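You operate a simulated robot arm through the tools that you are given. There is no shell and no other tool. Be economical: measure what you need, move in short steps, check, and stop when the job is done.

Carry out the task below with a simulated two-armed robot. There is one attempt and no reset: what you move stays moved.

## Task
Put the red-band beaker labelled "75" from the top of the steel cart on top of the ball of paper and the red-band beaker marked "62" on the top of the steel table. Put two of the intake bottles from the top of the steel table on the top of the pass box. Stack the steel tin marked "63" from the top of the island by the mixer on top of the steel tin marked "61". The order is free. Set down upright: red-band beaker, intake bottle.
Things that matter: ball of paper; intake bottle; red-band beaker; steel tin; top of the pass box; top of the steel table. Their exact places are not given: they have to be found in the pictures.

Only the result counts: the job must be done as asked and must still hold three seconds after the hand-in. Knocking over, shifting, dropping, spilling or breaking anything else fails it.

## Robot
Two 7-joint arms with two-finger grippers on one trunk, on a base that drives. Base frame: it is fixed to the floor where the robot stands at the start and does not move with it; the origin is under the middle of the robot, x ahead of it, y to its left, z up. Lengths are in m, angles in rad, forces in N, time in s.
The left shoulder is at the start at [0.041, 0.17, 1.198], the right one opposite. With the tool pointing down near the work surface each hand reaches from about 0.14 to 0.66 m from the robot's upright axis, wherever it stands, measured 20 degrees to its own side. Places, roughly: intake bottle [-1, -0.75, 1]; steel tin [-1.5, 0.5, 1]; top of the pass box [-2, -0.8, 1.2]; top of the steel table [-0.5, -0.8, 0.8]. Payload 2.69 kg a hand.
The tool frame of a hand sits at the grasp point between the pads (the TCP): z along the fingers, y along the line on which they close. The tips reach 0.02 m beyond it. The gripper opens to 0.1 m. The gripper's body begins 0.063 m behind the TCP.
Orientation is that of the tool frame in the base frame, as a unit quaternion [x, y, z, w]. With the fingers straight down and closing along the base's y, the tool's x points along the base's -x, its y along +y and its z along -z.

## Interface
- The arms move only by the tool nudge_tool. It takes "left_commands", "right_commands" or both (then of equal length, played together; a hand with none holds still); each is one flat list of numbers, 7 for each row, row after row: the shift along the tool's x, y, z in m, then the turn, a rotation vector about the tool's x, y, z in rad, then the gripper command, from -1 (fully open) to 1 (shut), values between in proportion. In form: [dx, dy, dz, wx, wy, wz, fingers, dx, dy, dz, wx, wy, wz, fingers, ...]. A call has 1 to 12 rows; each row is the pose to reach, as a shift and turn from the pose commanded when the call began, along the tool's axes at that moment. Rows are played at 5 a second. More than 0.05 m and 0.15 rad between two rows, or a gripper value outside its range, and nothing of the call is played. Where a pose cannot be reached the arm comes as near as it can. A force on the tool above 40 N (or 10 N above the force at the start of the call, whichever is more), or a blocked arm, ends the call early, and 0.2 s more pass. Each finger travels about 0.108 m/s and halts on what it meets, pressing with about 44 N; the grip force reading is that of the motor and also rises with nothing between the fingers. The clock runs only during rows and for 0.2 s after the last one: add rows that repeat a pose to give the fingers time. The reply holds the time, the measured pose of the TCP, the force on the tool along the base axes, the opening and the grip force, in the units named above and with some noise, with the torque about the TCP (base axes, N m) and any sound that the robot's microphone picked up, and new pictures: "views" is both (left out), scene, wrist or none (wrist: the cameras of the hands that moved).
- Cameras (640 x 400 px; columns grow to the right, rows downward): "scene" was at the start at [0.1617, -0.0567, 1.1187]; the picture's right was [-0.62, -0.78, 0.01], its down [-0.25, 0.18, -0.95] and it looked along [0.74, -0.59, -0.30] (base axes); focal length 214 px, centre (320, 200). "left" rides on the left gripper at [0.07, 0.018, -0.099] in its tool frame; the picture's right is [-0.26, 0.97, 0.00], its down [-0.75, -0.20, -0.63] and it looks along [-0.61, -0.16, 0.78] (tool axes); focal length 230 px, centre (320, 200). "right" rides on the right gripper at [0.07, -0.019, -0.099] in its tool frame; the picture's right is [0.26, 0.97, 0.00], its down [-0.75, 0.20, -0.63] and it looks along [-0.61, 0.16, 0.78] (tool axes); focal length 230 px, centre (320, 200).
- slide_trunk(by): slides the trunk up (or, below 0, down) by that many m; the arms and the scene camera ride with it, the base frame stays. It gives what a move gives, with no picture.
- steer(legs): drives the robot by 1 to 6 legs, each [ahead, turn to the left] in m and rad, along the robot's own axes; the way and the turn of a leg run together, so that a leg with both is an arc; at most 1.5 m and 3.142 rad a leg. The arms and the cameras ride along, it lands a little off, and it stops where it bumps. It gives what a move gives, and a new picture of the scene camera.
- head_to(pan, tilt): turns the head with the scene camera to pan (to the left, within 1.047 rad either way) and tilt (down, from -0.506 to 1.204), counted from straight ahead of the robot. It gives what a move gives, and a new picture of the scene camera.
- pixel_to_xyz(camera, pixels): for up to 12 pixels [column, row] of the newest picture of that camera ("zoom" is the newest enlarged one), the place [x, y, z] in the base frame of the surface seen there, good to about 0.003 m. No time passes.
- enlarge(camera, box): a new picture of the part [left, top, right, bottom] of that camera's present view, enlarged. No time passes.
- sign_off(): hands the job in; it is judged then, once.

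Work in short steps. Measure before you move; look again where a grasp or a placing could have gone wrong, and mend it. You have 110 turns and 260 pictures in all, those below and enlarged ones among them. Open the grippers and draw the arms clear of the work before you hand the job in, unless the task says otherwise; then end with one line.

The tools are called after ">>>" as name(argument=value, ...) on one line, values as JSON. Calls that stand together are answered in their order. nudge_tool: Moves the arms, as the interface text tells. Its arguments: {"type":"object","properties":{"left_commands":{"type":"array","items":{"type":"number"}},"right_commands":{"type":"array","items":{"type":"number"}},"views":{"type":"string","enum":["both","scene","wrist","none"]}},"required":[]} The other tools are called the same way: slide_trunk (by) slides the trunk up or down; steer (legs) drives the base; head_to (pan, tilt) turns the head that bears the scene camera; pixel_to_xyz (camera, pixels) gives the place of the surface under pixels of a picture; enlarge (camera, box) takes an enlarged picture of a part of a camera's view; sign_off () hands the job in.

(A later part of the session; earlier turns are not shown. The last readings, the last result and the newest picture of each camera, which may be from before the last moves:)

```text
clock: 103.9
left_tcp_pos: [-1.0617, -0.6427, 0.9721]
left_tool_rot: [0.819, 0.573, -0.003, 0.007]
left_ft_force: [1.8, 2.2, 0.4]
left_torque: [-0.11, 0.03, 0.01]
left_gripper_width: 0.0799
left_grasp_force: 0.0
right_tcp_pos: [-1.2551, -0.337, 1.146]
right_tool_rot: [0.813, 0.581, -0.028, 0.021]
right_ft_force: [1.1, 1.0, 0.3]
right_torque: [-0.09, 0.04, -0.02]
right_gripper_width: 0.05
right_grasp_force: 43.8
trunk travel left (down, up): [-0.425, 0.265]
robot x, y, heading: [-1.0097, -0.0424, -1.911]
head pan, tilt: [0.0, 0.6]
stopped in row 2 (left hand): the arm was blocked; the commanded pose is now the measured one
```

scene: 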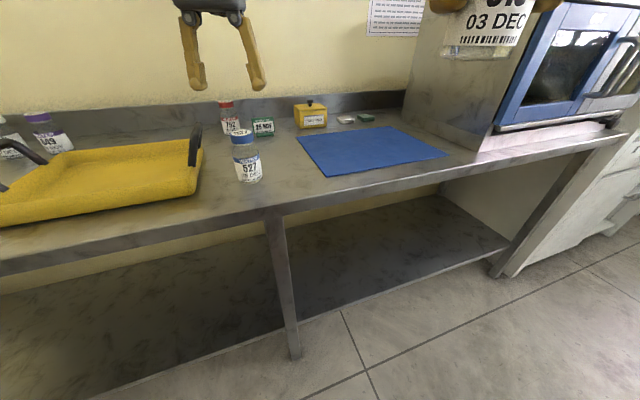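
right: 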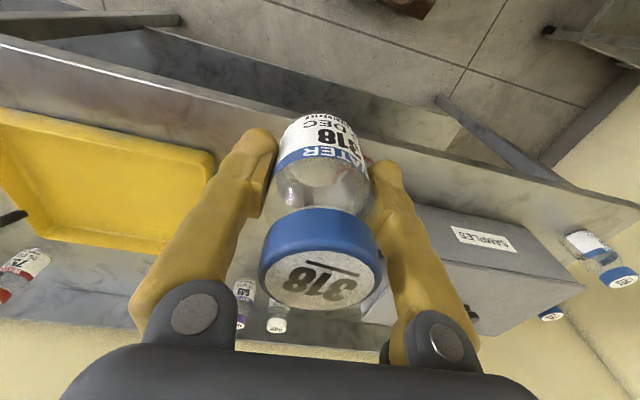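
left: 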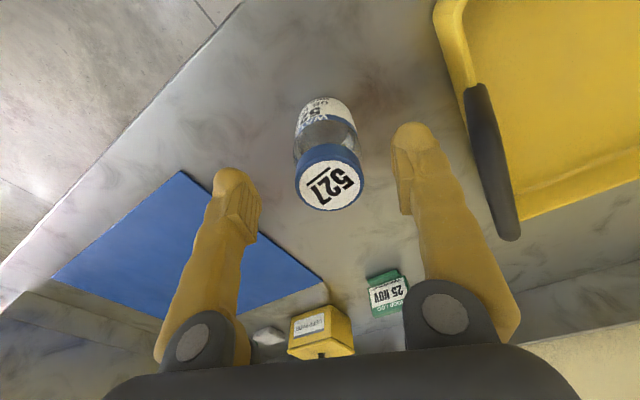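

Again a push back without wrist force, so a proximal link presses on something. I look down with the head to see the arms and trunk.

>>> head_to(pan=0.0, tilt=1.2)

>>> head_to(pan=0.5, tilt=1.0)

```text
clock: 104.9
left_tcp_pos: [-1.0623, -0.6458, 0.9691]
left_tool_rot: [0.819, 0.574, 0.0, 0.006]
left_ft_force: [0.2, 0.6, -0.2]
left_torque: [-0.01, 0.02, -0.02]
left_gripper_width: 0.08
left_grasp_force: 0.0
right_tcp_pos: [-1.2576, -0.3426, 1.1437]
right_tool_rot: [0.813, 0.582, -0.025, 0.019]
right_ft_force: [0.7, -0.1, -1.6]
right_torque: [-0.01, 0.0, -0.02]
right_gripper_width: 0.0498
right_grasp_force: 44.4
trunk travel left (down, up): [-0.425, 0.265]
robot x, y, heading: [-1.0088, -0.0442, -1.913]
head pan, tilt: [0.0, 1.201]
```

scene: 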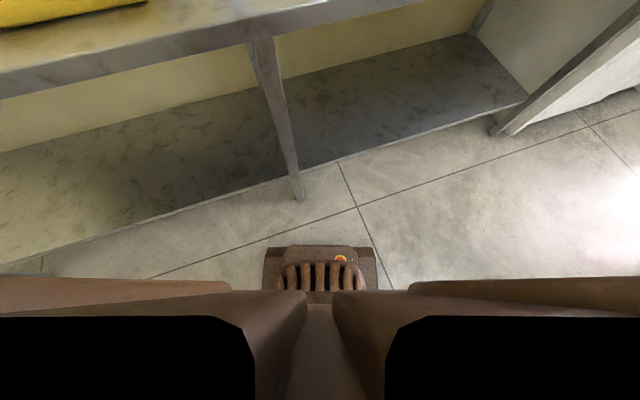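

```text
clock: 105.9
left_tcp_pos: [-1.0624, -0.6475, 0.9695]
left_tool_rot: [0.819, 0.573, 0.0, 0.005]
left_ft_force: [0.5, -0.7, -0.2]
left_torque: [0.0, 0.0, 0.04]
left_gripper_width: 0.0802
left_grasp_force: 0.1
right_tcp_pos: [-1.2573, -0.3428, 1.1432]
right_tool_rot: [0.814, 0.581, -0.025, 0.019]
right_ft_force: [0.4, -1.0, -1.7]
right_torque: [-0.02, 0.02, -0.02]
right_gripper_width: 0.0494
right_grasp_force: 43.9
trunk travel left (down, up): [-0.425, 0.265]
robot x, y, heading: [-1.0097, -0.0467, -1.913]
head pan, tilt: [0.499, 1.0]
```

scene: 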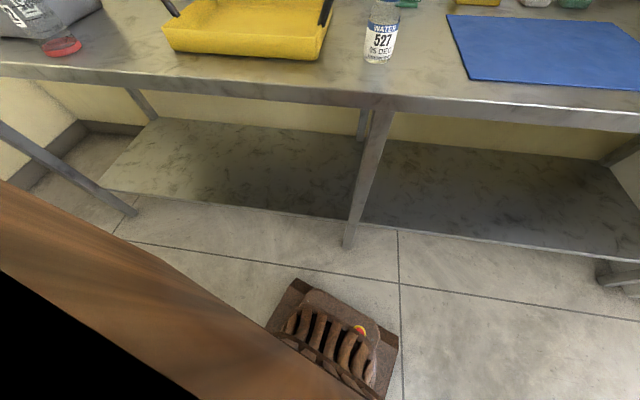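

The arms come from above and nothing touches; the readings fit the whole robot rocking backward when the arms are drawn in. I extend the right hand (with 318) forward 0.15 m as counterweight and re-check.

>>> nudge_tool(right_commands=[-0.04, 0, 0.01, 0, 0.02, 0, 1, -0.08, 0, 0.01, 0, 0.04, 0, 1, -0.12, 0, 0.01, 0, 0.06, 0, 1, -0.16, 0, 0.01, 0, 0.06, 0, 1, -0.16, 0, 0.01, 0, 0.06, 0, 1], views="none")

>>> head_to(pan=0.0, tilt=0.6)

```text
clock: 107.1
left_tcp_pos: [-1.0619, -0.6454, 0.9686]
left_tool_rot: [0.82, 0.573, 0.0, 0.006]
left_ft_force: [0.6, 0.0, 0.4]
left_torque: [-0.02, -0.02, -0.01]
left_gripper_width: 0.08
left_grasp_force: 0.0
right_tcp_pos: [-1.3091, -0.4953, 1.1428]
right_tool_rot: [0.813, 0.582, -0.001, 0.001]
right_ft_force: [0.7, 0.4, -1.3]
right_torque: [0.0, 0.03, -0.01]
right_gripper_width: 0.0497
right_grasp_force: 43.9
trunk travel left (down, up): [-0.425, 0.265]
robot x, y, heading: [-1.0086, -0.0469, -1.91]
head pan, tilt: [0.499, 1.0]
```

```text
clock: 108.0
left_tcp_pos: [-1.0622, -0.6466, 0.9686]
left_tool_rot: [0.82, 0.573, 0.0, 0.007]
left_ft_force: [0.4, -0.3, 0.1]
left_torque: [-0.01, -0.02, -0.01]
left_gripper_width: 0.0799
left_grasp_force: 0.0
right_tcp_pos: [-1.3098, -0.4957, 1.1434]
right_tool_rot: [0.813, 0.582, -0.001, 0.001]
right_ft_force: [-0.1, -0.1, -0.3]
right_torque: [-0.02, 0.03, 0.0]
right_gripper_width: 0.0498
right_grasp_force: 43.7
trunk travel left (down, up): [-0.425, 0.265]
robot x, y, heading: [-1.0125, -0.0437, -1.911]
head pan, tilt: [0.0, 0.6]
```

scene: 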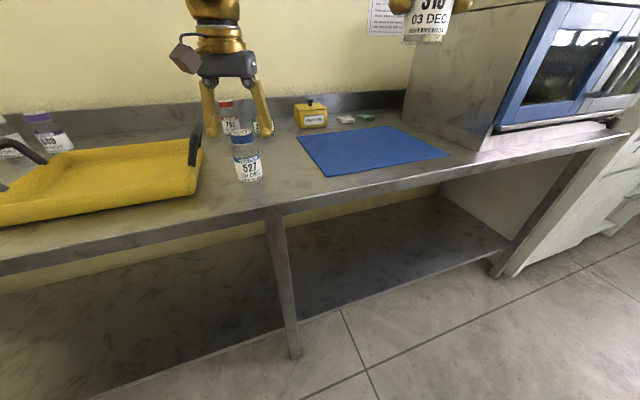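

Stable. I finish the left descent onto 527 and close.

>>> nudge_tool(left_commands=[-0.009, 0, 0.0, 0, 0.01, 0, -0.6, -0.009, 0, 0.03, 0, 0.01, 0, -0.6, -0.009, 0, 0.055, 0, 0.01, 0, -0.6, -0.009, 0, 0.068, 0, 0.01, 0, -0.6, -0.009, 0, 0.068, 0, 0.01, 0, -0.6, -0.009, 0, 0.068, 0, 0.01, 0, 0, -0.009, 0, 0.068, 0, 0.01, 0, 1, -0.009, 0, 0.068, 0, 0.01, 0, 1], views="wrist")

```text
clock: 108.6
left_tcp_pos: [-1.0603, -0.6395, 0.9613]
left_tool_rot: [0.82, 0.572, -0.004, 0.009]
left_ft_force: [0.2, 1.2, 0.4]
left_torque: [-0.11, 0.03, 0.0]
left_gripper_width: 0.0798
left_grasp_force: 0.1
right_tcp_pos: [-1.3015, -0.4732, 1.1546]
right_tool_rot: [0.813, 0.582, -0.009, 0.008]
right_ft_force: [1.3, 1.7, -0.9]
right_torque: [-0.09, 0.03, -0.01]
right_gripper_width: 0.0496
right_grasp_force: 44.4
trunk travel left (down, up): [-0.425, 0.265]
robot x, y, heading: [-1.0092, -0.0426, -1.909]
head pan, tilt: [0.0, 0.6]
stopped in row 2 (left hand): the arm was blocked; the commanded pose is now the measured one
```

left: 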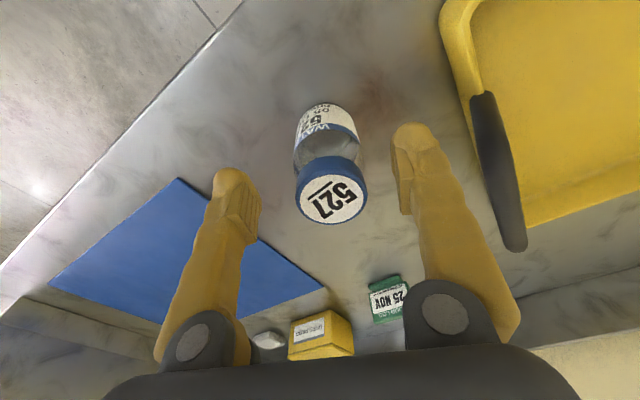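

Same push again. I look upward to see the elbows and what is overhead.

>>> head_to(pan=0.3, tilt=-0.5)

```text
clock: 109.9
left_tcp_pos: [-1.0623, -0.6422, 0.9582]
left_tool_rot: [0.819, 0.574, -0.003, 0.007]
left_ft_force: [-0.4, 0.9, -1.0]
left_torque: [0.02, 0.01, 0.01]
left_gripper_width: 0.08
left_grasp_force: 0.0
right_tcp_pos: [-1.3033, -0.4788, 1.1516]
right_tool_rot: [0.813, 0.582, -0.007, 0.006]
right_ft_force: [-0.2, -0.3, -1.5]
right_torque: [0.0, 0.0, 0.02]
right_gripper_width: 0.0497
right_grasp_force: 44.2
trunk travel left (down, up): [-0.425, 0.265]
robot x, y, heading: [-1.0119, -0.0471, -1.912]
head pan, tilt: [0.3, -0.499]
```

scene: 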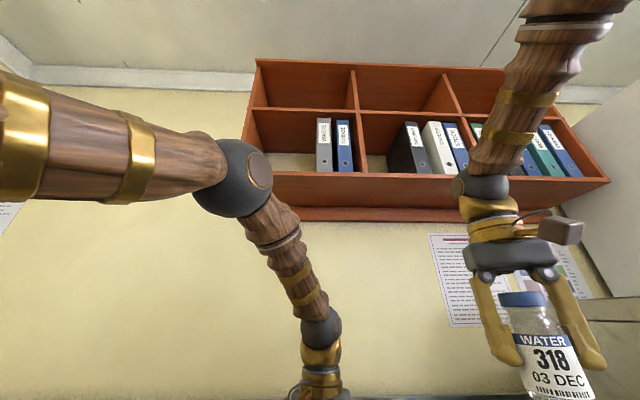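

Neither elbow touches anything, so the arm seems to stall near an awkward posture. I correct x/y only by a nudge and make the descent with the trunk.

>>> nudge_tool(left_commands=[-0.005, 0, 0, 0, 0.005, 0, -0.6, -0.01, 0.001, 0, 0, 0.01, 0, -0.6, -0.014, 0.001, 0, 0, 0.012, 0, -0.6, -0.014, 0.001, 0, 0, 0.012, 0, -0.6], views="wrist")

```text
clock: 110.7
left_tcp_pos: [-1.0592, -0.6381, 0.9728]
left_tool_rot: [0.819, 0.574, -0.006, 0.01]
left_ft_force: [0.0, 1.1, -0.5]
left_torque: [-0.11, 0.04, 0.0]
left_gripper_width: 0.0802
left_grasp_force: 0.0
right_tcp_pos: [-1.2969, -0.4569, 1.1624]
right_tool_rot: [0.813, 0.582, -0.016, 0.012]
right_ft_force: [0.5, 0.5, -1.3]
right_torque: [-0.09, -0.02, -0.03]
right_gripper_width: 0.0498
right_grasp_force: 43.9
trunk travel left (down, up): [-0.425, 0.265]
robot x, y, heading: [-1.0102, -0.049, -1.913]
head pan, tilt: [0.3, -0.499]
stopped in row 3 (left hand): the arm was blocked; the commanded pose is now the measured one
```

left: 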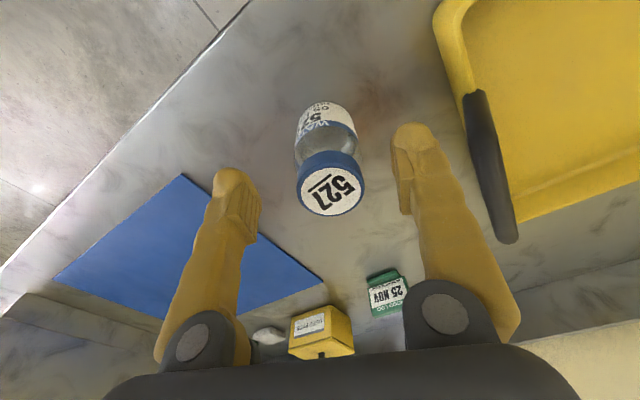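

The camera view has not shifted at all, so the trunk only rocks briefly and the hands get re-latched backward. I drive 0.018 m forward (exactly the missing offset) with the head straight, then will lower by the trunk.

>>> head_to(pan=0.0, tilt=0.5)

>>> steer(legs=[[0.018, 0]])

```text
clock: 112.0
left_tcp_pos: [-1.059, -0.6412, 0.968]
left_tool_rot: [0.819, 0.574, -0.003, 0.009]
left_ft_force: [0.1, -0.7, 0.5]
left_torque: [0.01, 0.01, -0.05]
left_gripper_width: 0.0802
left_grasp_force: 0.0
right_tcp_pos: [-1.2968, -0.4634, 1.1597]
right_tool_rot: [0.814, 0.581, -0.015, 0.01]
right_ft_force: [-0.2, -0.8, -0.7]
right_torque: [-0.02, 0.02, 0.0]
right_gripper_width: 0.0496
right_grasp_force: 43.4
trunk travel left (down, up): [-0.425, 0.265]
robot x, y, heading: [-1.0105, -0.0439, -1.912]
head pan, tilt: [0.0, 0.499]
```

scene: 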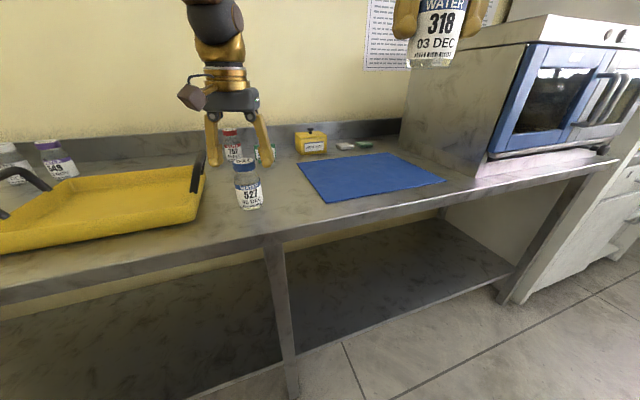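

```text
clock: 112.7
left_tcp_pos: [-1.0672, -0.6616, 0.9667]
left_tool_rot: [0.819, 0.573, -0.003, 0.008]
left_ft_force: [0.4, -1.1, -0.6]
left_torque: [0.06, 0.02, -0.03]
left_gripper_width: 0.0803
left_grasp_force: 0.1
right_tcp_pos: [-1.305, -0.4802, 1.1583]
right_tool_rot: [0.814, 0.581, -0.014, 0.009]
right_ft_force: [-0.2, -0.2, -1.4]
right_torque: [0.06, -0.01, 0.0]
right_gripper_width: 0.0498
right_grasp_force: 43.8
trunk travel left (down, up): [-0.425, 0.265]
robot x, y, heading: [-1.0133, -0.0611, -1.907]
head pan, tilt: [0.0, 0.499]
```

scene: 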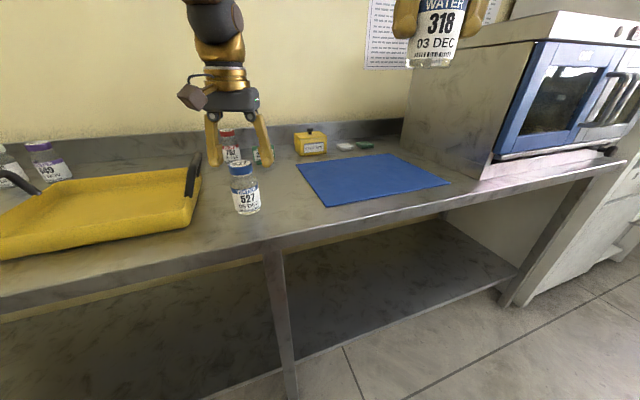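

Left TCP is now within 6 mm of 527's axis. I lower the trunk by 0.066 m.

>>> slide_trunk(by=-0.066)

>>> enlarge(camera="left", box=[0, 0, 640, 400])

```text
clock: 113.8
left_tcp_pos: [-1.0627, -0.6462, 0.9119]
left_tool_rot: [0.819, 0.573, -0.011, 0.013]
left_ft_force: [-0.6, -0.3, 0.1]
left_torque: [-0.02, -0.01, 0.01]
left_gripper_width: 0.0798
left_grasp_force: 0.0
right_tcp_pos: [-1.2971, -0.4621, 1.1016]
right_tool_rot: [0.813, 0.581, -0.022, 0.014]
right_ft_force: [0.2, 0.5, -0.8]
right_torque: [-0.05, 0.01, -0.01]
right_gripper_width: 0.05
right_grasp_force: 44.4
trunk travel left (down, up): [-0.359, 0.331]
robot x, y, heading: [-1.0136, -0.0631, -1.907]
head pan, tilt: [0.0, 0.499]
```

```text
1.00 times, centred on (320, 200) of left (not enlarged: the box is as wide or as high as the picture)
```

zoom: 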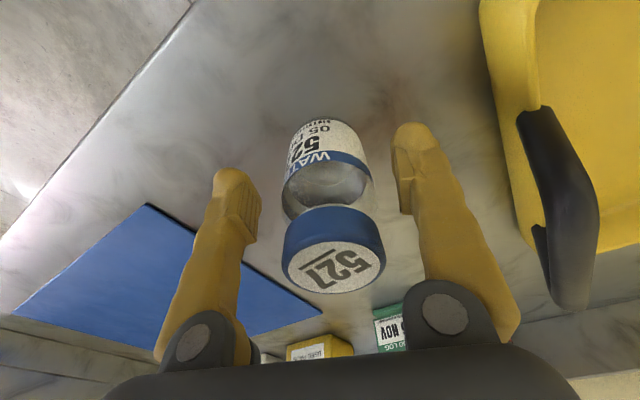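

The slide tipped the hands back ~0.015 m. I try a small nudge: 8 mm forward, level, 12 mm down, and close in the same call.

>>> nudge_tool(left_commands=[-0.004, 0, 0.006, 0, 0.015, 0, -0.6, -0.009, 0, 0.012, 0, 0.03, 0, -0.6, -0.009, 0, 0.012, 0, 0.03, 0, -0.6, -0.009, 0, 0.012, 0, 0.03, 0, 0, -0.009, 0, 0.012, 0, 0.03, 0, 1, -0.009, 0, 0.012, 0, 0.03, 0, 1], views="wrist")

```text
clock: 115.2
left_tcp_pos: [-1.0644, -0.6548, 0.8988]
left_tool_rot: [0.819, 0.573, 0.003, 0.004]
left_ft_force: [1.2, 0.1, 0.2]
left_torque: [-0.01, 0.0, -0.01]
left_gripper_width: 0.0502
left_grasp_force: 44.3
right_tcp_pos: [-1.2976, -0.4626, 1.0995]
right_tool_rot: [0.813, 0.582, -0.02, 0.014]
right_ft_force: [0.9, -0.4, -1.4]
right_torque: [0.0, 0.02, 0.02]
right_gripper_width: 0.0497
right_grasp_force: 44.4
trunk travel left (down, up): [-0.359, 0.331]
robot x, y, heading: [-1.0167, -0.0611, -1.914]
head pan, tilt: [0.0, 0.499]
```

left: 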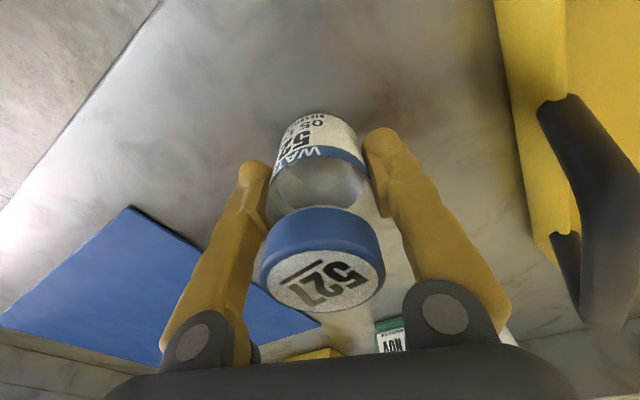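

527 is gripped (0.050 m). I lift it 0.13 m, levelling the right hand too, and then turn right toward west.

>>> nudge_tool(left_commands=[0, 0, -0.03, 0, 0, 0, 1, 0, 0, -0.07, 0, 0, 0, 1, 0, 0, -0.11, 0, 0, 0, 1, 0, 0, -0.15, 0, 0, 0, 1, 0, 0, -0.18, 0, 0, 0, 1, 0, 0, -0.18, 0, 0, 0, 1], right_commands=[0, 0, 0, 0, 0.02, 0, 1, 0, 0, 0, 0, 0.04, 0, 1, 0, 0, 0, 0, 0.04, 0, 1, 0, 0, 0, 0, 0.04, 0, 1, 0, 0, 0, 0, 0.04, 0, 1, 0, 0, 0, 0, 0.04, 0, 1], views="none")

>>> steer(legs=[[0, -1.2]])

```text
clock: 116.6
left_tcp_pos: [-1.0685, -0.6564, 1.0793]
left_tool_rot: [0.819, 0.574, 0.004, 0.004]
left_ft_force: [1.3, -0.5, -1.0]
left_torque: [0.02, 0.0, -0.01]
left_gripper_width: 0.0502
left_grasp_force: 43.9
right_tcp_pos: [-1.2977, -0.4631, 1.1006]
right_tool_rot: [0.814, 0.581, -0.005, 0.002]
right_ft_force: [0.5, 0.1, -0.8]
right_torque: [0.03, 0.0, 0.01]
right_gripper_width: 0.0498
right_grasp_force: 43.7
trunk travel left (down, up): [-0.359, 0.331]
robot x, y, heading: [-1.0172, -0.0636, -1.914]
head pan, tilt: [0.0, 0.499]
```

```text
clock: 120.0
left_tcp_pos: [-1.5876, -0.2365, 1.0782]
left_tool_rot: [1.0, 0.018, 0.0, 0.005]
left_ft_force: [0.0, -0.3, -1.7]
left_torque: [0.02, 0.01, -0.02]
left_gripper_width: 0.0502
left_grasp_force: 43.7
right_tcp_pos: [-1.4934, 0.0496, 1.1005]
right_tool_rot: [1.0, 0.027, -0.006, 0.0]
right_ft_force: [-0.3, -1.2, -0.8]
right_torque: [0.0, 0.03, -0.02]
right_gripper_width: 0.0497
right_grasp_force: 44.1
trunk travel left (down, up): [-0.359, 0.331]
robot x, y, heading: [-1.0186, -0.0699, -3.094]
head pan, tilt: [0.0, 0.499]
```

scene: 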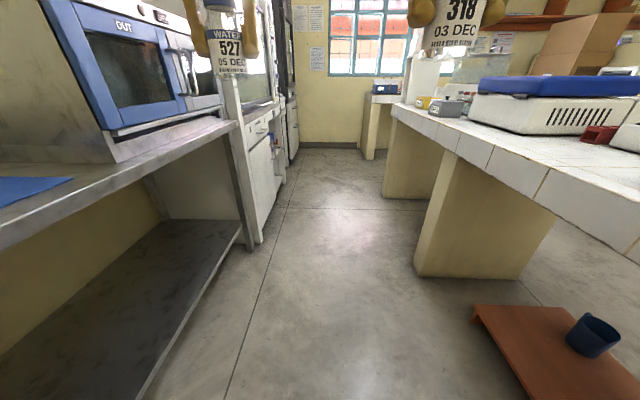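

Stable. I drive 0.86 m west to stand before the pass box.

>>> nudge_tool(left_commands=[0, 0, 0, 0, 0, 0, 1, 0, 0, 0, 0, 0, 0, 1], right_commands=[-0.03, 0, 0, 0, 0, 0, 1, -0.05, 0, 0, 0, 0, 0, 1], views="none")

>>> steer(legs=[[0.86, 0]])

```text
clock: 120.6
left_tcp_pos: [-1.5702, -0.235, 1.0893]
left_tool_rot: [1.0, 0.018, -0.008, 0.007]
left_ft_force: [0.5, 0.1, -0.5]
left_torque: [-0.05, 0.01, 0.01]
left_gripper_width: 0.0503
left_grasp_force: 43.9
right_tcp_pos: [-1.5255, 0.0479, 1.1106]
right_tool_rot: [1.0, 0.027, -0.014, 0.001]
right_ft_force: [0.9, -0.2, -0.5]
right_torque: [-0.03, 0.06, 0.02]
right_gripper_width: 0.0496
right_grasp_force: 44.5
trunk travel left (down, up): [-0.359, 0.331]
robot x, y, heading: [-1.0167, -0.0692, -3.099]
head pan, tilt: [0.0, 0.499]
```

```text
clock: 125.2
left_tcp_pos: [-2.4333, -0.2842, 1.0883]
left_tool_rot: [1.0, 0.023, -0.008, 0.007]
left_ft_force: [-0.7, -0.2, -1.2]
left_torque: [0.01, -0.03, -0.03]
left_gripper_width: 0.0502
left_grasp_force: 43.5
right_tcp_pos: [-2.3935, 0.0003, 1.1086]
right_tool_rot: [0.999, 0.032, -0.013, 0.0]
right_ft_force: [-0.7, 0.4, -0.2]
right_torque: [0.02, 0.0, 0.01]
right_gripper_width: 0.0495
right_grasp_force: 43.8
trunk travel left (down, up): [-0.359, 0.331]
robot x, y, heading: [-1.8775, -0.1128, -3.092]
head pan, tilt: [0.0, 0.499]
```

scene: 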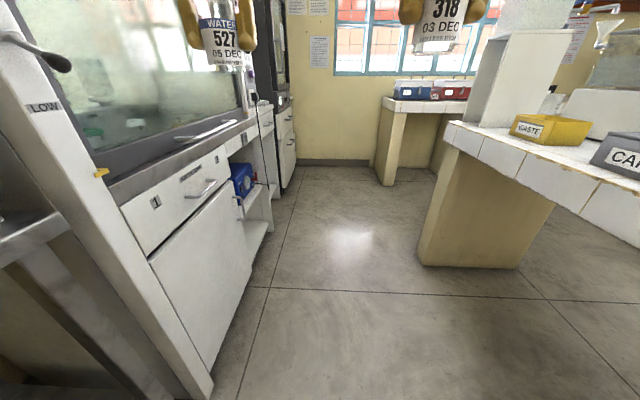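

I raise the trunk by 0.3 m so the hands clear the pass box top (1.19), and measure the hood's near edge.

>>> pixel_to_xyz(camera="scene", pixels=[[40, 110], [60, 150], [200, 380], [40, 40], [100, 170], [5, 110], [30, 220]])

>>> slide_trunk(by=0.3)

>>> head_to(pan=0.7, tilt=0.5)

```text
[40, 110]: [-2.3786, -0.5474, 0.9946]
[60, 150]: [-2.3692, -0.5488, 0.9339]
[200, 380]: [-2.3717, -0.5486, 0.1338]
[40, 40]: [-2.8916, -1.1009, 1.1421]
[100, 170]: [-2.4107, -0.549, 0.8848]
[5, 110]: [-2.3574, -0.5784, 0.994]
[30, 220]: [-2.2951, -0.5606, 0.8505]
```

```text
clock: 127.9
left_tcp_pos: [-2.3898, -0.2818, 1.4029]
left_tool_rot: [0.999, 0.024, -0.027, 0.007]
left_ft_force: [1.3, -0.3, -0.9]
left_torque: [-0.02, 0.12, -0.02]
left_gripper_width: 0.0499
left_grasp_force: 43.8
right_tcp_pos: [-2.3459, 0.0034, 1.4219]
right_tool_rot: [0.999, 0.032, -0.032, 0.001]
right_ft_force: [0.7, 0.5, -0.9]
right_torque: [0.02, 0.04, 0.01]
right_gripper_width: 0.0497
right_grasp_force: 44.3
trunk travel left (down, up): [-0.654, 0.036]
robot x, y, heading: [-1.8788, -0.1117, -3.087]
head pan, tilt: [0.0, 0.499]
stopped: the arm was blocked; the commanded pose is now the measured one
```

```text
clock: 129.0
left_tcp_pos: [-2.3945, -0.282, 1.4]
left_tool_rot: [0.999, 0.023, -0.024, 0.008]
left_ft_force: [0.5, 0.4, -0.5]
left_torque: [0.0, 0.04, -0.02]
left_gripper_width: 0.0497
left_grasp_force: 44.2
right_tcp_pos: [-2.3524, 0.0031, 1.4193]
right_tool_rot: [0.999, 0.032, -0.03, 0.0]
right_ft_force: [0.0, 0.4, -0.9]
right_torque: [-0.02, 0.01, -0.03]
right_gripper_width: 0.0498
right_grasp_force: 44.1
trunk travel left (down, up): [-0.654, 0.036]
robot x, y, heading: [-1.8791, -0.118, -3.089]
head pan, tilt: [0.7, 0.499]
```

scene: 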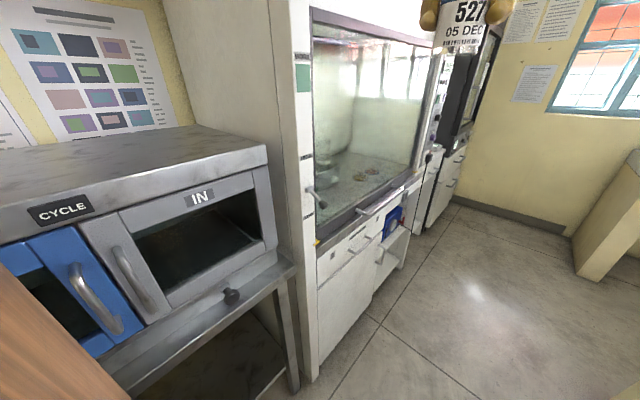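

The pass box top is visible and empty here. I measure its corners and the hood side.

>>> pixel_to_xyz(camera="scene", pixels=[[262, 152], [192, 130], [10, 195], [100, 165], [60, 150], [300, 150], [280, 50], [200, 160]])

>>> head_to(pan=0.0, tilt=0.6)

```text
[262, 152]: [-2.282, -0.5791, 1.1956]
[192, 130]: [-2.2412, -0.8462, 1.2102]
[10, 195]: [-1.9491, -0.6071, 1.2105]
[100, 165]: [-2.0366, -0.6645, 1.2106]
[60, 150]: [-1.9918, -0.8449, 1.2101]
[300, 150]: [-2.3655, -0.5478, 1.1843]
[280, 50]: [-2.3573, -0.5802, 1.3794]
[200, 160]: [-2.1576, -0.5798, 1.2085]
```

```text
clock: 130.1
left_tcp_pos: [-2.3954, -0.2822, 1.4008]
left_tool_rot: [0.999, 0.023, -0.023, 0.007]
left_ft_force: [0.4, 0.0, -0.8]
left_torque: [-0.05, -0.01, 0.01]
left_gripper_width: 0.05
left_grasp_force: 43.9
right_tcp_pos: [-2.3521, 0.0032, 1.4189]
right_tool_rot: [0.999, 0.032, -0.03, 0.0]
right_ft_force: [0.2, 0.4, -1.7]
right_torque: [0.0, -0.04, 0.01]
right_gripper_width: 0.0496
right_grasp_force: 43.8
trunk travel left (down, up): [-0.654, 0.036]
robot x, y, heading: [-1.8808, -0.1152, -3.089]
head pan, tilt: [0.0, 0.6]
```

scene: 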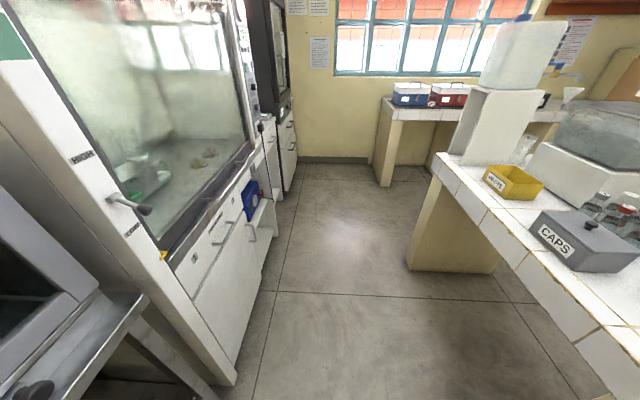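

Box top: z≈1.21, x -1.67…-2.28, front edge y≈-0.58. The left hand's sweep radius (0.54) clears the hood corner (0.64). I level the hands and turn left to face the box.

>>> nudge_tool(left_commands=[0, 0, 0, 0, 0.02, 0, 1, 0, 0, 0, 0, 0.045, 0, 1, 0, 0, 0, 0, 0.045, 0, 1], right_commands=[-0.03, 0, 0, 0, 0.03, 0, 1, -0.06, 0, 0, 0, 0.06, 0, 1, -0.06, 0, 0, 0, 0.06, 0, 1], views="none")

>>> steer(legs=[[0, 1.45]])

```text
clock: 130.9
left_tcp_pos: [-2.3945, -0.2819, 1.4003]
left_tool_rot: [1.0, 0.024, -0.001, 0.008]
left_ft_force: [-0.6, 0.1, -1.0]
left_torque: [-0.03, 0.01, 0.0]
left_gripper_width: 0.0499
left_grasp_force: 43.8
right_tcp_pos: [-2.4101, 0.0016, 1.4244]
right_tool_rot: [0.999, 0.032, -0.001, -0.001]
right_ft_force: [0.7, 1.0, -0.4]
right_torque: [0.01, 0.03, 0.0]
right_gripper_width: 0.0498
right_grasp_force: 43.6
trunk travel left (down, up): [-0.654, 0.036]
robot x, y, heading: [-1.8812, -0.1115, -3.091]
head pan, tilt: [0.0, 0.6]
```

```text
clock: 133.5
left_tcp_pos: [-2.0562, -0.5865, 1.4158]
left_tool_rot: [0.896, 0.443, -0.012, 0.014]
left_ft_force: [0.6, -0.8, -0.7]
left_torque: [0.0, 0.04, 0.01]
left_gripper_width: 0.0499
left_grasp_force: 44.1
right_tcp_pos: [-2.2827, -0.4172, 1.4393]
right_tool_rot: [0.892, 0.452, -0.014, 0.003]
right_ft_force: [0.0, -0.6, -0.6]
right_torque: [0.05, 0.09, 0.01]
right_gripper_width: 0.0497
right_grasp_force: 44.1
trunk travel left (down, up): [-0.654, 0.036]
robot x, y, heading: [-1.8856, -0.1081, -2.214]
head pan, tilt: [0.0, 0.6]
stopped in leg 1: the robot was blocked; the commanded pose is now the measured one
```

scene: 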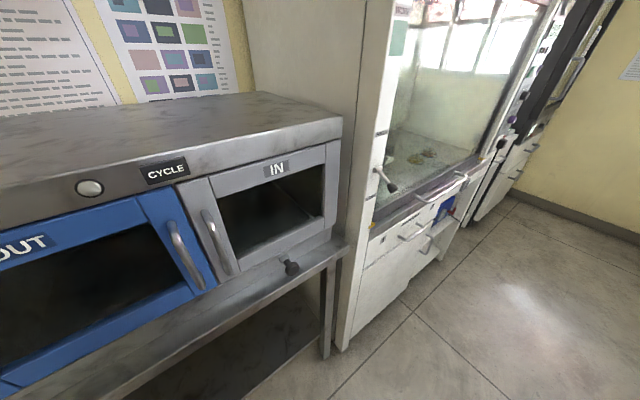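

The turn stopped at -2.21, but the left bottle is already over the box edge. I move 527 to (-2.05,-0.655) and lower to ~0.02 m above the top.

>>> nudge_tool(left_commands=[-0.02, 0.02, 0, 0, 0.02, 0, 1, -0.046, 0.046, 0, 0, 0.037, 0, 1, -0.046, 0.046, 0.04, 0, 0.037, 0, 1, -0.046, 0.046, 0.08, 0, 0.037, 0, 1, -0.046, 0.046, 0.115, 0, 0.037, 0, 1, -0.046, 0.046, 0.13, 0, 0.037, 0, 1, -0.046, 0.046, 0.13, 0, 0.037, 0, 1], views="both")

```text
clock: 135.1
left_tcp_pos: [-2.0522, -0.6532, 1.2893]
left_tool_rot: [0.896, 0.444, 0.006, 0.006]
left_ft_force: [-0.9, 0.2, -1.5]
left_torque: [0.01, 0.02, 0.01]
left_gripper_width: 0.0497
left_grasp_force: 43.5
right_tcp_pos: [-2.2847, -0.4161, 1.4404]
right_tool_rot: [0.893, 0.451, -0.014, 0.005]
right_ft_force: [0.3, 0.0, -1.3]
right_torque: [0.01, -0.03, -0.02]
right_gripper_width: 0.0498
right_grasp_force: 43.9
trunk travel left (down, up): [-0.654, 0.036]
robot x, y, heading: [-1.8832, -0.1106, -2.217]
head pan, tilt: [0.0, 0.6]
```

scene: 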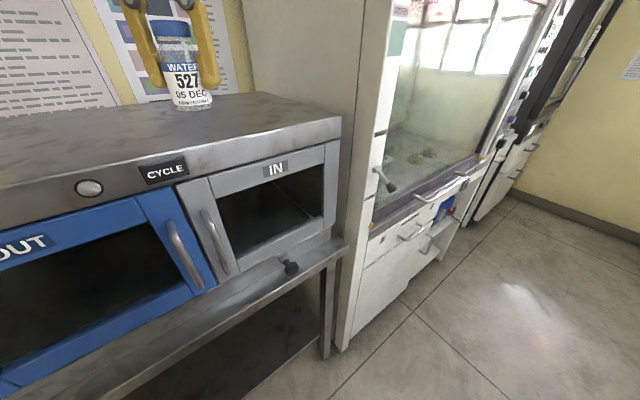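
left: 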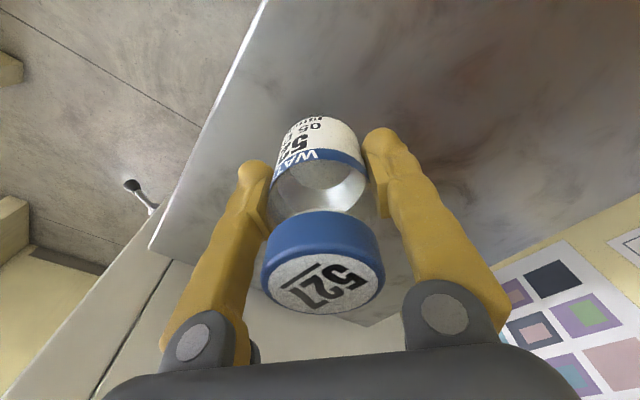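

Above the box, well inside the edge. I creep down to contact.

>>> nudge_tool(left_commands=[0, 0, 0.015, 0, -0.01, 0, 1, 0, 0, 0.026, 0, -0.01, 0, 1, 0, 0, 0.029, 0, -0.01, 0, 1, 0, 0, 0.031, 0, -0.01, 0, 1, 0, 0, 0.033, 0, -0.01, 0, 1], views="none")

```text
clock: 136.3
left_tcp_pos: [-2.0506, -0.6529, 1.259]
left_tool_rot: [0.896, 0.444, -0.002, 0.01]
left_ft_force: [-0.4, -0.7, 23.9]
left_torque: [0.51, -0.07, -0.03]
left_gripper_width: 0.0496
left_grasp_force: 44.0
right_tcp_pos: [-2.2836, -0.4116, 1.4408]
right_tool_rot: [0.892, 0.451, -0.015, 0.006]
right_ft_force: [-0.8, -0.2, -1.4]
right_torque: [-0.01, 0.02, -0.02]
right_gripper_width: 0.0498
right_grasp_force: 44.4
trunk travel left (down, up): [-0.654, 0.036]
robot x, y, heading: [-1.8843, -0.1119, -2.216]
head pan, tilt: [0.0, 0.6]
```

Contact (24 N). I relax 2 mm, open, and rise.

>>> nudge_tool(left_commands=[0, 0, -0.002, 0, 0, 0, 1, 0, 0, -0.002, 0, 0, 0, 0, 0, 0, -0.002, 0, 0, 0, -0.3, 0, 0, -0.002, 0, 0, 0, -0.6, 0, 0, -0.002, 0, 0, 0, -0.7, 0, 0, -0.03, 0, 0, 0, -0.7, 0, 0, -0.075, 0, 0, 0, -0.7, 0, 0, -0.12, 0, 0, 0, -0.7, 0, 0, -0.15, 0, 0, 0, -0.7], views="both")

```text
clock: 138.3
left_tcp_pos: [-2.0512, -0.6495, 1.4072]
left_tool_rot: [0.896, 0.443, 0.001, 0.009]
left_ft_force: [-0.1, -0.6, 0.4]
left_torque: [0.01, 0.02, -0.01]
left_gripper_width: 0.0852
left_grasp_force: 0.2
right_tcp_pos: [-2.2835, -0.4135, 1.4403]
right_tool_rot: [0.892, 0.451, -0.013, 0.005]
right_ft_force: [1.0, -0.4, -1.0]
right_torque: [0.0, 0.01, 0.01]
right_gripper_width: 0.0497
right_grasp_force: 43.8
trunk travel left (down, up): [-0.654, 0.036]
robot x, y, heading: [-1.8848, -0.11, -2.219]
head pan, tilt: [0.0, 0.6]
```

scene: 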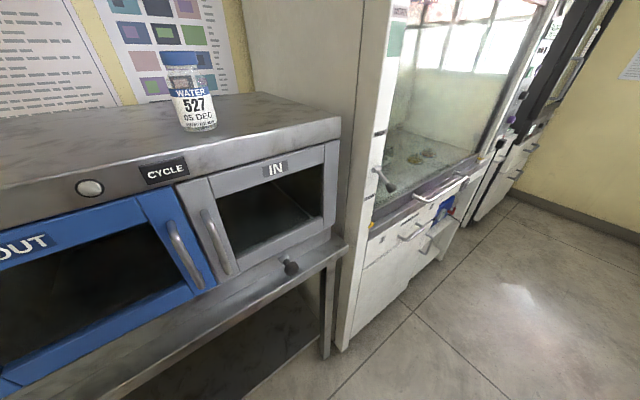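
left: 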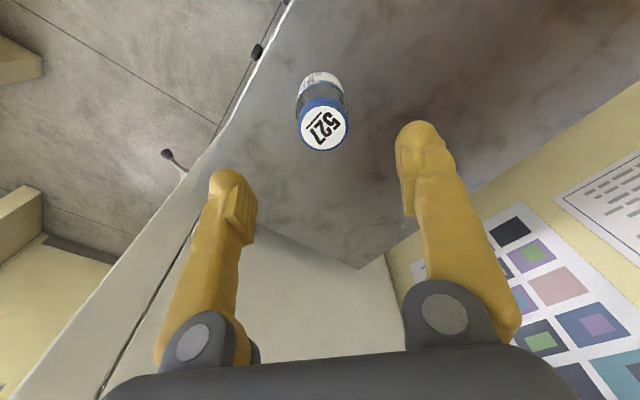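

527 stands on the pass box. I refresh the arms and turn left 1.0 rad so 318 comes over the box's east half.

>>> nudge_tool(left_commands=[0, 0, 0, 0, 0, 0, -0.7, 0, 0, -0.01, 0, 0, 0, -0.7, 0, 0, -0.01, 0, 0, 0, -0.7], right_commands=[-0.015, 0, 0, 0, 0.015, 0, 1, -0.03, 0, 0, 0, 0.028, 0, 1, -0.03, 0, 0, 0, 0.028, 0, 1], views="none")

>>> steer(legs=[[0, 1.0]])

```text
clock: 139.1
left_tcp_pos: [-2.05, -0.6491, 1.4175]
left_tool_rot: [0.896, 0.443, -0.001, 0.009]
left_ft_force: [0.6, 0.9, 1.2]
left_torque: [-0.01, 0.02, -0.02]
left_gripper_width: 0.0851
left_grasp_force: 0.0
right_tcp_pos: [-2.3024, -0.4373, 1.4399]
right_tool_rot: [0.893, 0.45, -0.002, -0.001]
right_ft_force: [-0.2, -0.9, -0.8]
right_torque: [0.0, -0.02, 0.0]
right_gripper_width: 0.0496
right_grasp_force: 43.9
trunk travel left (down, up): [-0.654, 0.036]
robot x, y, heading: [-1.886, -0.1092, -2.213]
head pan, tilt: [0.0, 0.6]
```

```text
clock: 142.1
left_tcp_pos: [-1.5283, -0.5443, 1.4163]
left_tool_rot: [0.581, 0.814, 0.004, 0.008]
left_ft_force: [-0.5, 0.9, -0.8]
left_torque: [0.02, -0.03, 0.02]
left_gripper_width: 0.0851
left_grasp_force: 0.1
right_tcp_pos: [-1.8436, -0.6368, 1.4401]
right_tool_rot: [0.574, 0.819, -0.002, -0.001]
right_ft_force: [-0.3, 0.7, -0.1]
right_torque: [0.0, 0.0, 0.0]
right_gripper_width: 0.0497
right_grasp_force: 43.8
trunk travel left (down, up): [-0.654, 0.036]
robot x, y, heading: [-1.8897, -0.1103, -1.232]
head pan, tilt: [0.0, 0.6]
```

scene: 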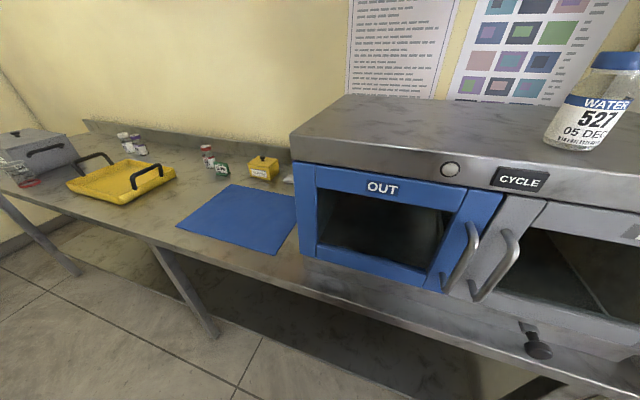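

318 hangs over the box at (-1.844,-0.637). I move 0.018 forward and lower, creeping for the last centimetre.

>>> nudge_tool(right_commands=[-0.018, -0.002, 0.03, 0, 0, 0, 1, -0.018, -0.002, 0.07, 0, 0, 0, 1, -0.018, -0.002, 0.11, 0, 0, 0, 1, -0.018, -0.002, 0.15, 0, 0, 0, 1, -0.018, -0.002, 0.168, 0, 0, 0, 1, -0.018, -0.002, 0.174, 0, 0, 0, 1, -0.018, -0.002, 0.178, 0, 0, 0, 1, -0.018, -0.002, 0.181, 0, 0, 0, 1, -0.018, -0.002, 0.181, 0, 0, 0, 1], views="both")

```text
clock: 144.1
left_tcp_pos: [-1.5352, -0.5245, 1.4255]
left_tool_rot: [0.581, 0.814, 0.0, 0.015]
left_ft_force: [-0.1, 0.2, -0.3]
left_torque: [-0.06, -0.01, -0.02]
left_gripper_width: 0.0851
left_grasp_force: 0.1
right_tcp_pos: [-1.8468, -0.6373, 1.2676]
right_tool_rot: [0.574, 0.819, -0.007, 0.006]
right_ft_force: [0.5, 0.2, -0.1]
right_torque: [0.0, 0.02, 0.03]
right_gripper_width: 0.0496
right_grasp_force: 43.8
trunk travel left (down, up): [-0.654, 0.036]
robot x, y, heading: [-1.8915, -0.1073, -1.228]
head pan, tilt: [0.0, 0.6]
```

scene: 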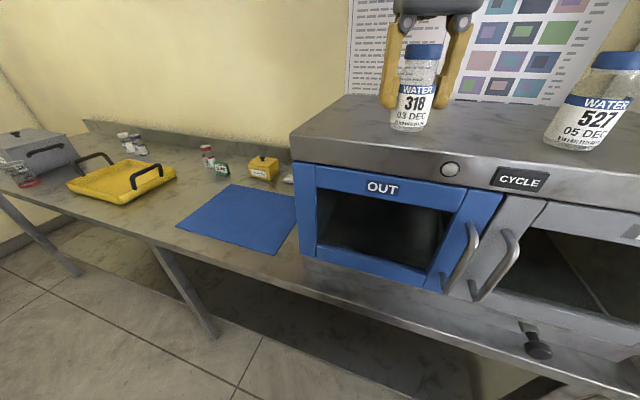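
right: 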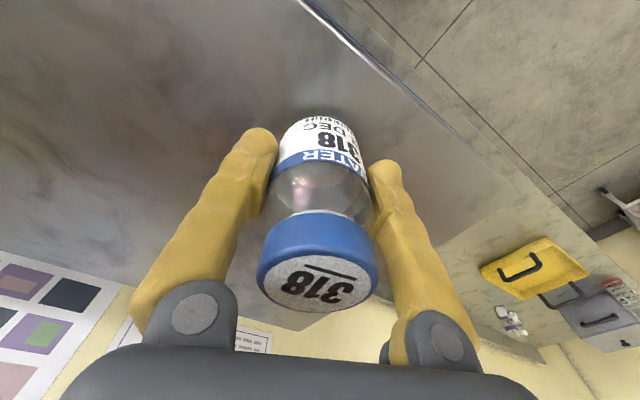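

No contact yet (z 1.268). I level, go 0.012 forward and creep down 10 mm.

>>> nudge_tool(right_commands=[-0.012, 0, 0.002, 0, 0.016, 0, 1, -0.012, 0, 0.005, 0, 0.016, 0, 1, -0.012, 0, 0.008, 0, 0.016, 0, 1, -0.012, 0, 0.0105, 0, 0.016, 0, 1, -0.012, 0, 0.0105, 0, 0.016, 0, 1], views="none")

```text
clock: 145.3
left_tcp_pos: [-1.5345, -0.5228, 1.4256]
left_tool_rot: [0.581, 0.814, -0.001, 0.014]
left_ft_force: [-0.1, 0.2, 0.1]
left_torque: [0.0, 0.0, 0.01]
left_gripper_width: 0.0848
left_grasp_force: 0.1
right_tcp_pos: [-1.8417, -0.6486, 1.2602]
right_tool_rot: [0.574, 0.819, -0.004, 0.002]
right_ft_force: [-0.4, -0.9, 19.1]
right_torque: [-0.43, -0.35, -0.01]
right_gripper_width: 0.0497
right_grasp_force: 44.0
trunk travel left (down, up): [-0.654, 0.036]
robot x, y, heading: [-1.8917, -0.1091, -1.232]
head pan, tilt: [0.0, 0.6]
```

Contact (19 N). I relax 1.5 mm, open and rise.

>>> nudge_tool(right_commands=[0, 0, -0.0015, 0, 0, 0, 1, 0, 0, -0.0015, 0, 0, 0, 0, 0, 0, -0.0015, 0, 0, 0, -0.3, 0, 0, -0.0015, 0, 0, 0, -0.6, 0, 0, -0.0015, 0, 0, 0, -0.7, 0, 0, -0.03, 0, 0, 0, -0.7, 0, 0, -0.075, 0, 0, 0, -0.7, 0, 0, -0.12, 0, 0, 0, -0.7, 0, 0, -0.16, 0, 0, 0, -0.7, 0, 0, -0.18, 0, 0, 0, -0.7], views="both")

```text
clock: 147.5
left_tcp_pos: [-1.5359, -0.5245, 1.426]
left_tool_rot: [0.58, 0.814, -0.001, 0.015]
left_ft_force: [-0.3, -0.9, 0.3]
left_torque: [0.03, -0.01, -0.02]
left_gripper_width: 0.0851
left_grasp_force: 0.0
right_tcp_pos: [-1.8419, -0.6472, 1.4387]
right_tool_rot: [0.573, 0.819, -0.001, 0.0]
right_ft_force: [-0.4, 0.2, 0.2]
right_torque: [0.02, -0.02, 0.0]
right_gripper_width: 0.0849
right_grasp_force: 0.0
trunk travel left (down, up): [-0.654, 0.036]
robot x, y, heading: [-1.8893, -0.1116, -1.23]
head pan, tilt: [0.0, 0.6]
```

scene: 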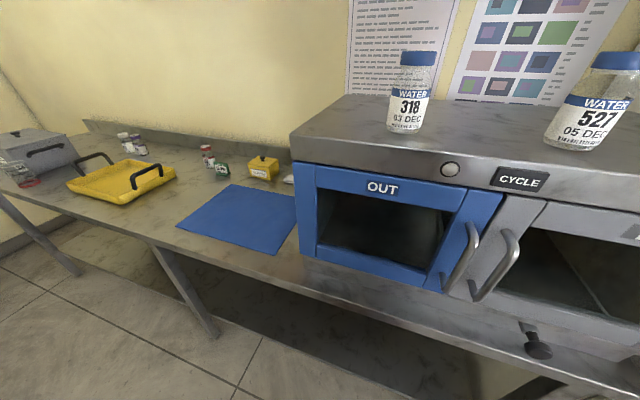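
right: 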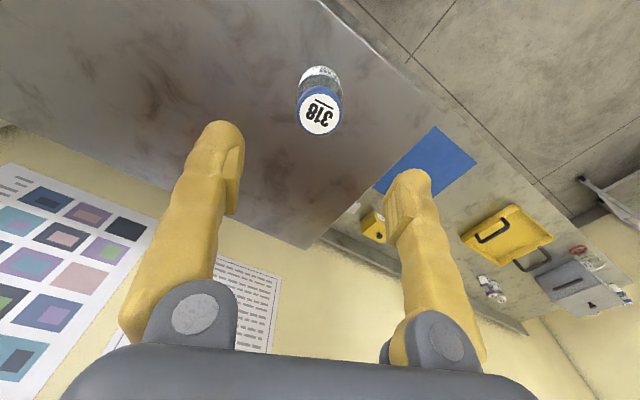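

Both bottles are placed. Next the tins: I refresh the arms and turn left to face east.

>>> nudge_tool(left_commands=[0, 0, 0, 0, 0.01, 0, -1, 0, 0, 0, 0, 0.02, 0, -1, 0, 0, 0, 0, 0.02, 0, -1], right_commands=[0, 0, 0, 0, 0, 0, -1, 0, 0, 0, 0, 0, 0, -1, 0, 0, 0, 0, 0, 0, -1], views="none")

>>> steer(legs=[[0, 1.3]])

```text
clock: 148.3
left_tcp_pos: [-1.536, -0.5241, 1.4252]
left_tool_rot: [0.58, 0.815, 0.005, 0.007]
left_ft_force: [0.4, 0.1, -0.9]
left_torque: [0.03, -0.01, 0.02]
left_gripper_width: 0.1001
left_grasp_force: 0.0
right_tcp_pos: [-1.8413, -0.6485, 1.4372]
right_tool_rot: [0.573, 0.819, -0.002, -0.001]
right_ft_force: [0.3, 0.8, -0.9]
right_torque: [0.0, 0.01, 0.01]
right_gripper_width: 0.1
right_grasp_force: 0.1
trunk travel left (down, up): [-0.654, 0.036]
robot x, y, heading: [-1.89, -0.1089, -1.226]
head pan, tilt: [0.0, 0.6]
```

```text
clock: 152.0
left_tcp_pos: [-1.4008, 0.1256, 1.4251]
left_tool_rot: [-0.034, 0.999, 0.008, 0.002]
left_ft_force: [0.2, -0.3, 0.0]
left_torque: [0.01, -0.01, -0.02]
left_gripper_width: 0.1
left_grasp_force: 0.1
right_tcp_pos: [-1.3602, -0.2017, 1.4374]
right_tool_rot: [-0.042, 0.999, -0.002, 0.001]
right_ft_force: [0.1, -0.2, -0.7]
right_torque: [-0.02, -0.03, 0.0]
right_gripper_width: 0.1
right_grasp_force: 0.1
trunk travel left (down, up): [-0.654, 0.036]
robot x, y, heading: [-1.8912, -0.1213, 0.073]
head pan, tilt: [0.0, 0.6]
```

scene: 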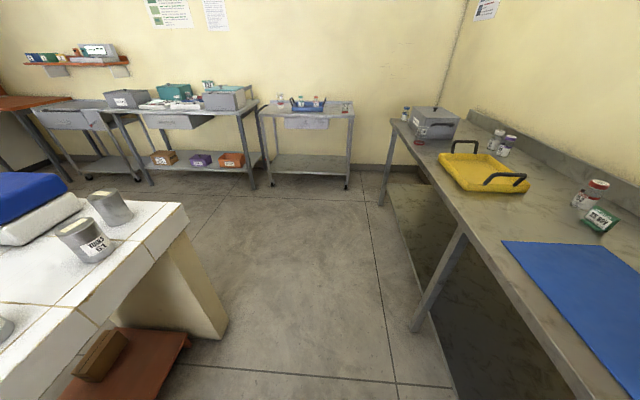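

I zoom on the tins and on the cart to check 75.

>>> enlarge(camera="scene", box=[0, 170, 160, 340])

>>> enlarge(camera="scene", box=[255, 80, 375, 130])

>>> pixel_to_xyz(camera="scene", pixels=[[92, 248], [75, 225], [118, 212], [103, 195], [2, 332], [95, 195], [180, 210], [20, 240]])

```text
2.35 times, centred on (80, 255) of scene
```

zoom: 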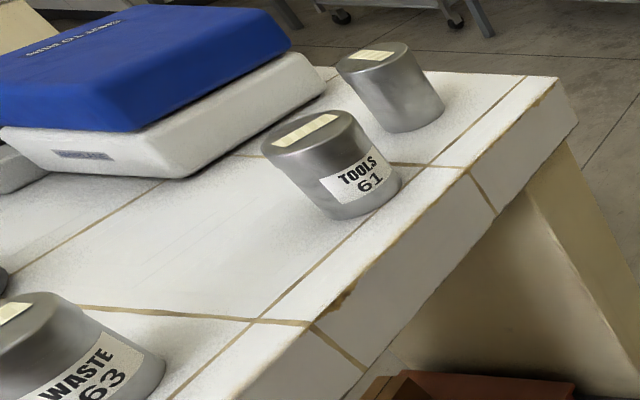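

```text
5.33 times, centred on (315, 105) of scene
```

zoom: 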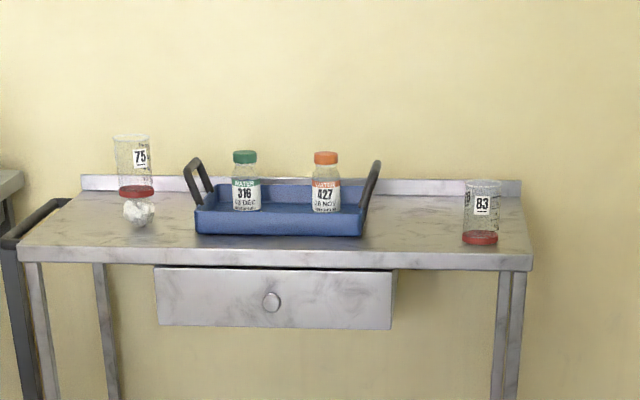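

```text
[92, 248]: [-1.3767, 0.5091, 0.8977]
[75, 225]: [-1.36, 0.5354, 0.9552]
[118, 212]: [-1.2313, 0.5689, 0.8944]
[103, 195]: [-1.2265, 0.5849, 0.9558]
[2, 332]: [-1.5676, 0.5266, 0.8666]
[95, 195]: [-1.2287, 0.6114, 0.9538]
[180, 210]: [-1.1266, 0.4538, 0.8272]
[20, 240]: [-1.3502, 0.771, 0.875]
```

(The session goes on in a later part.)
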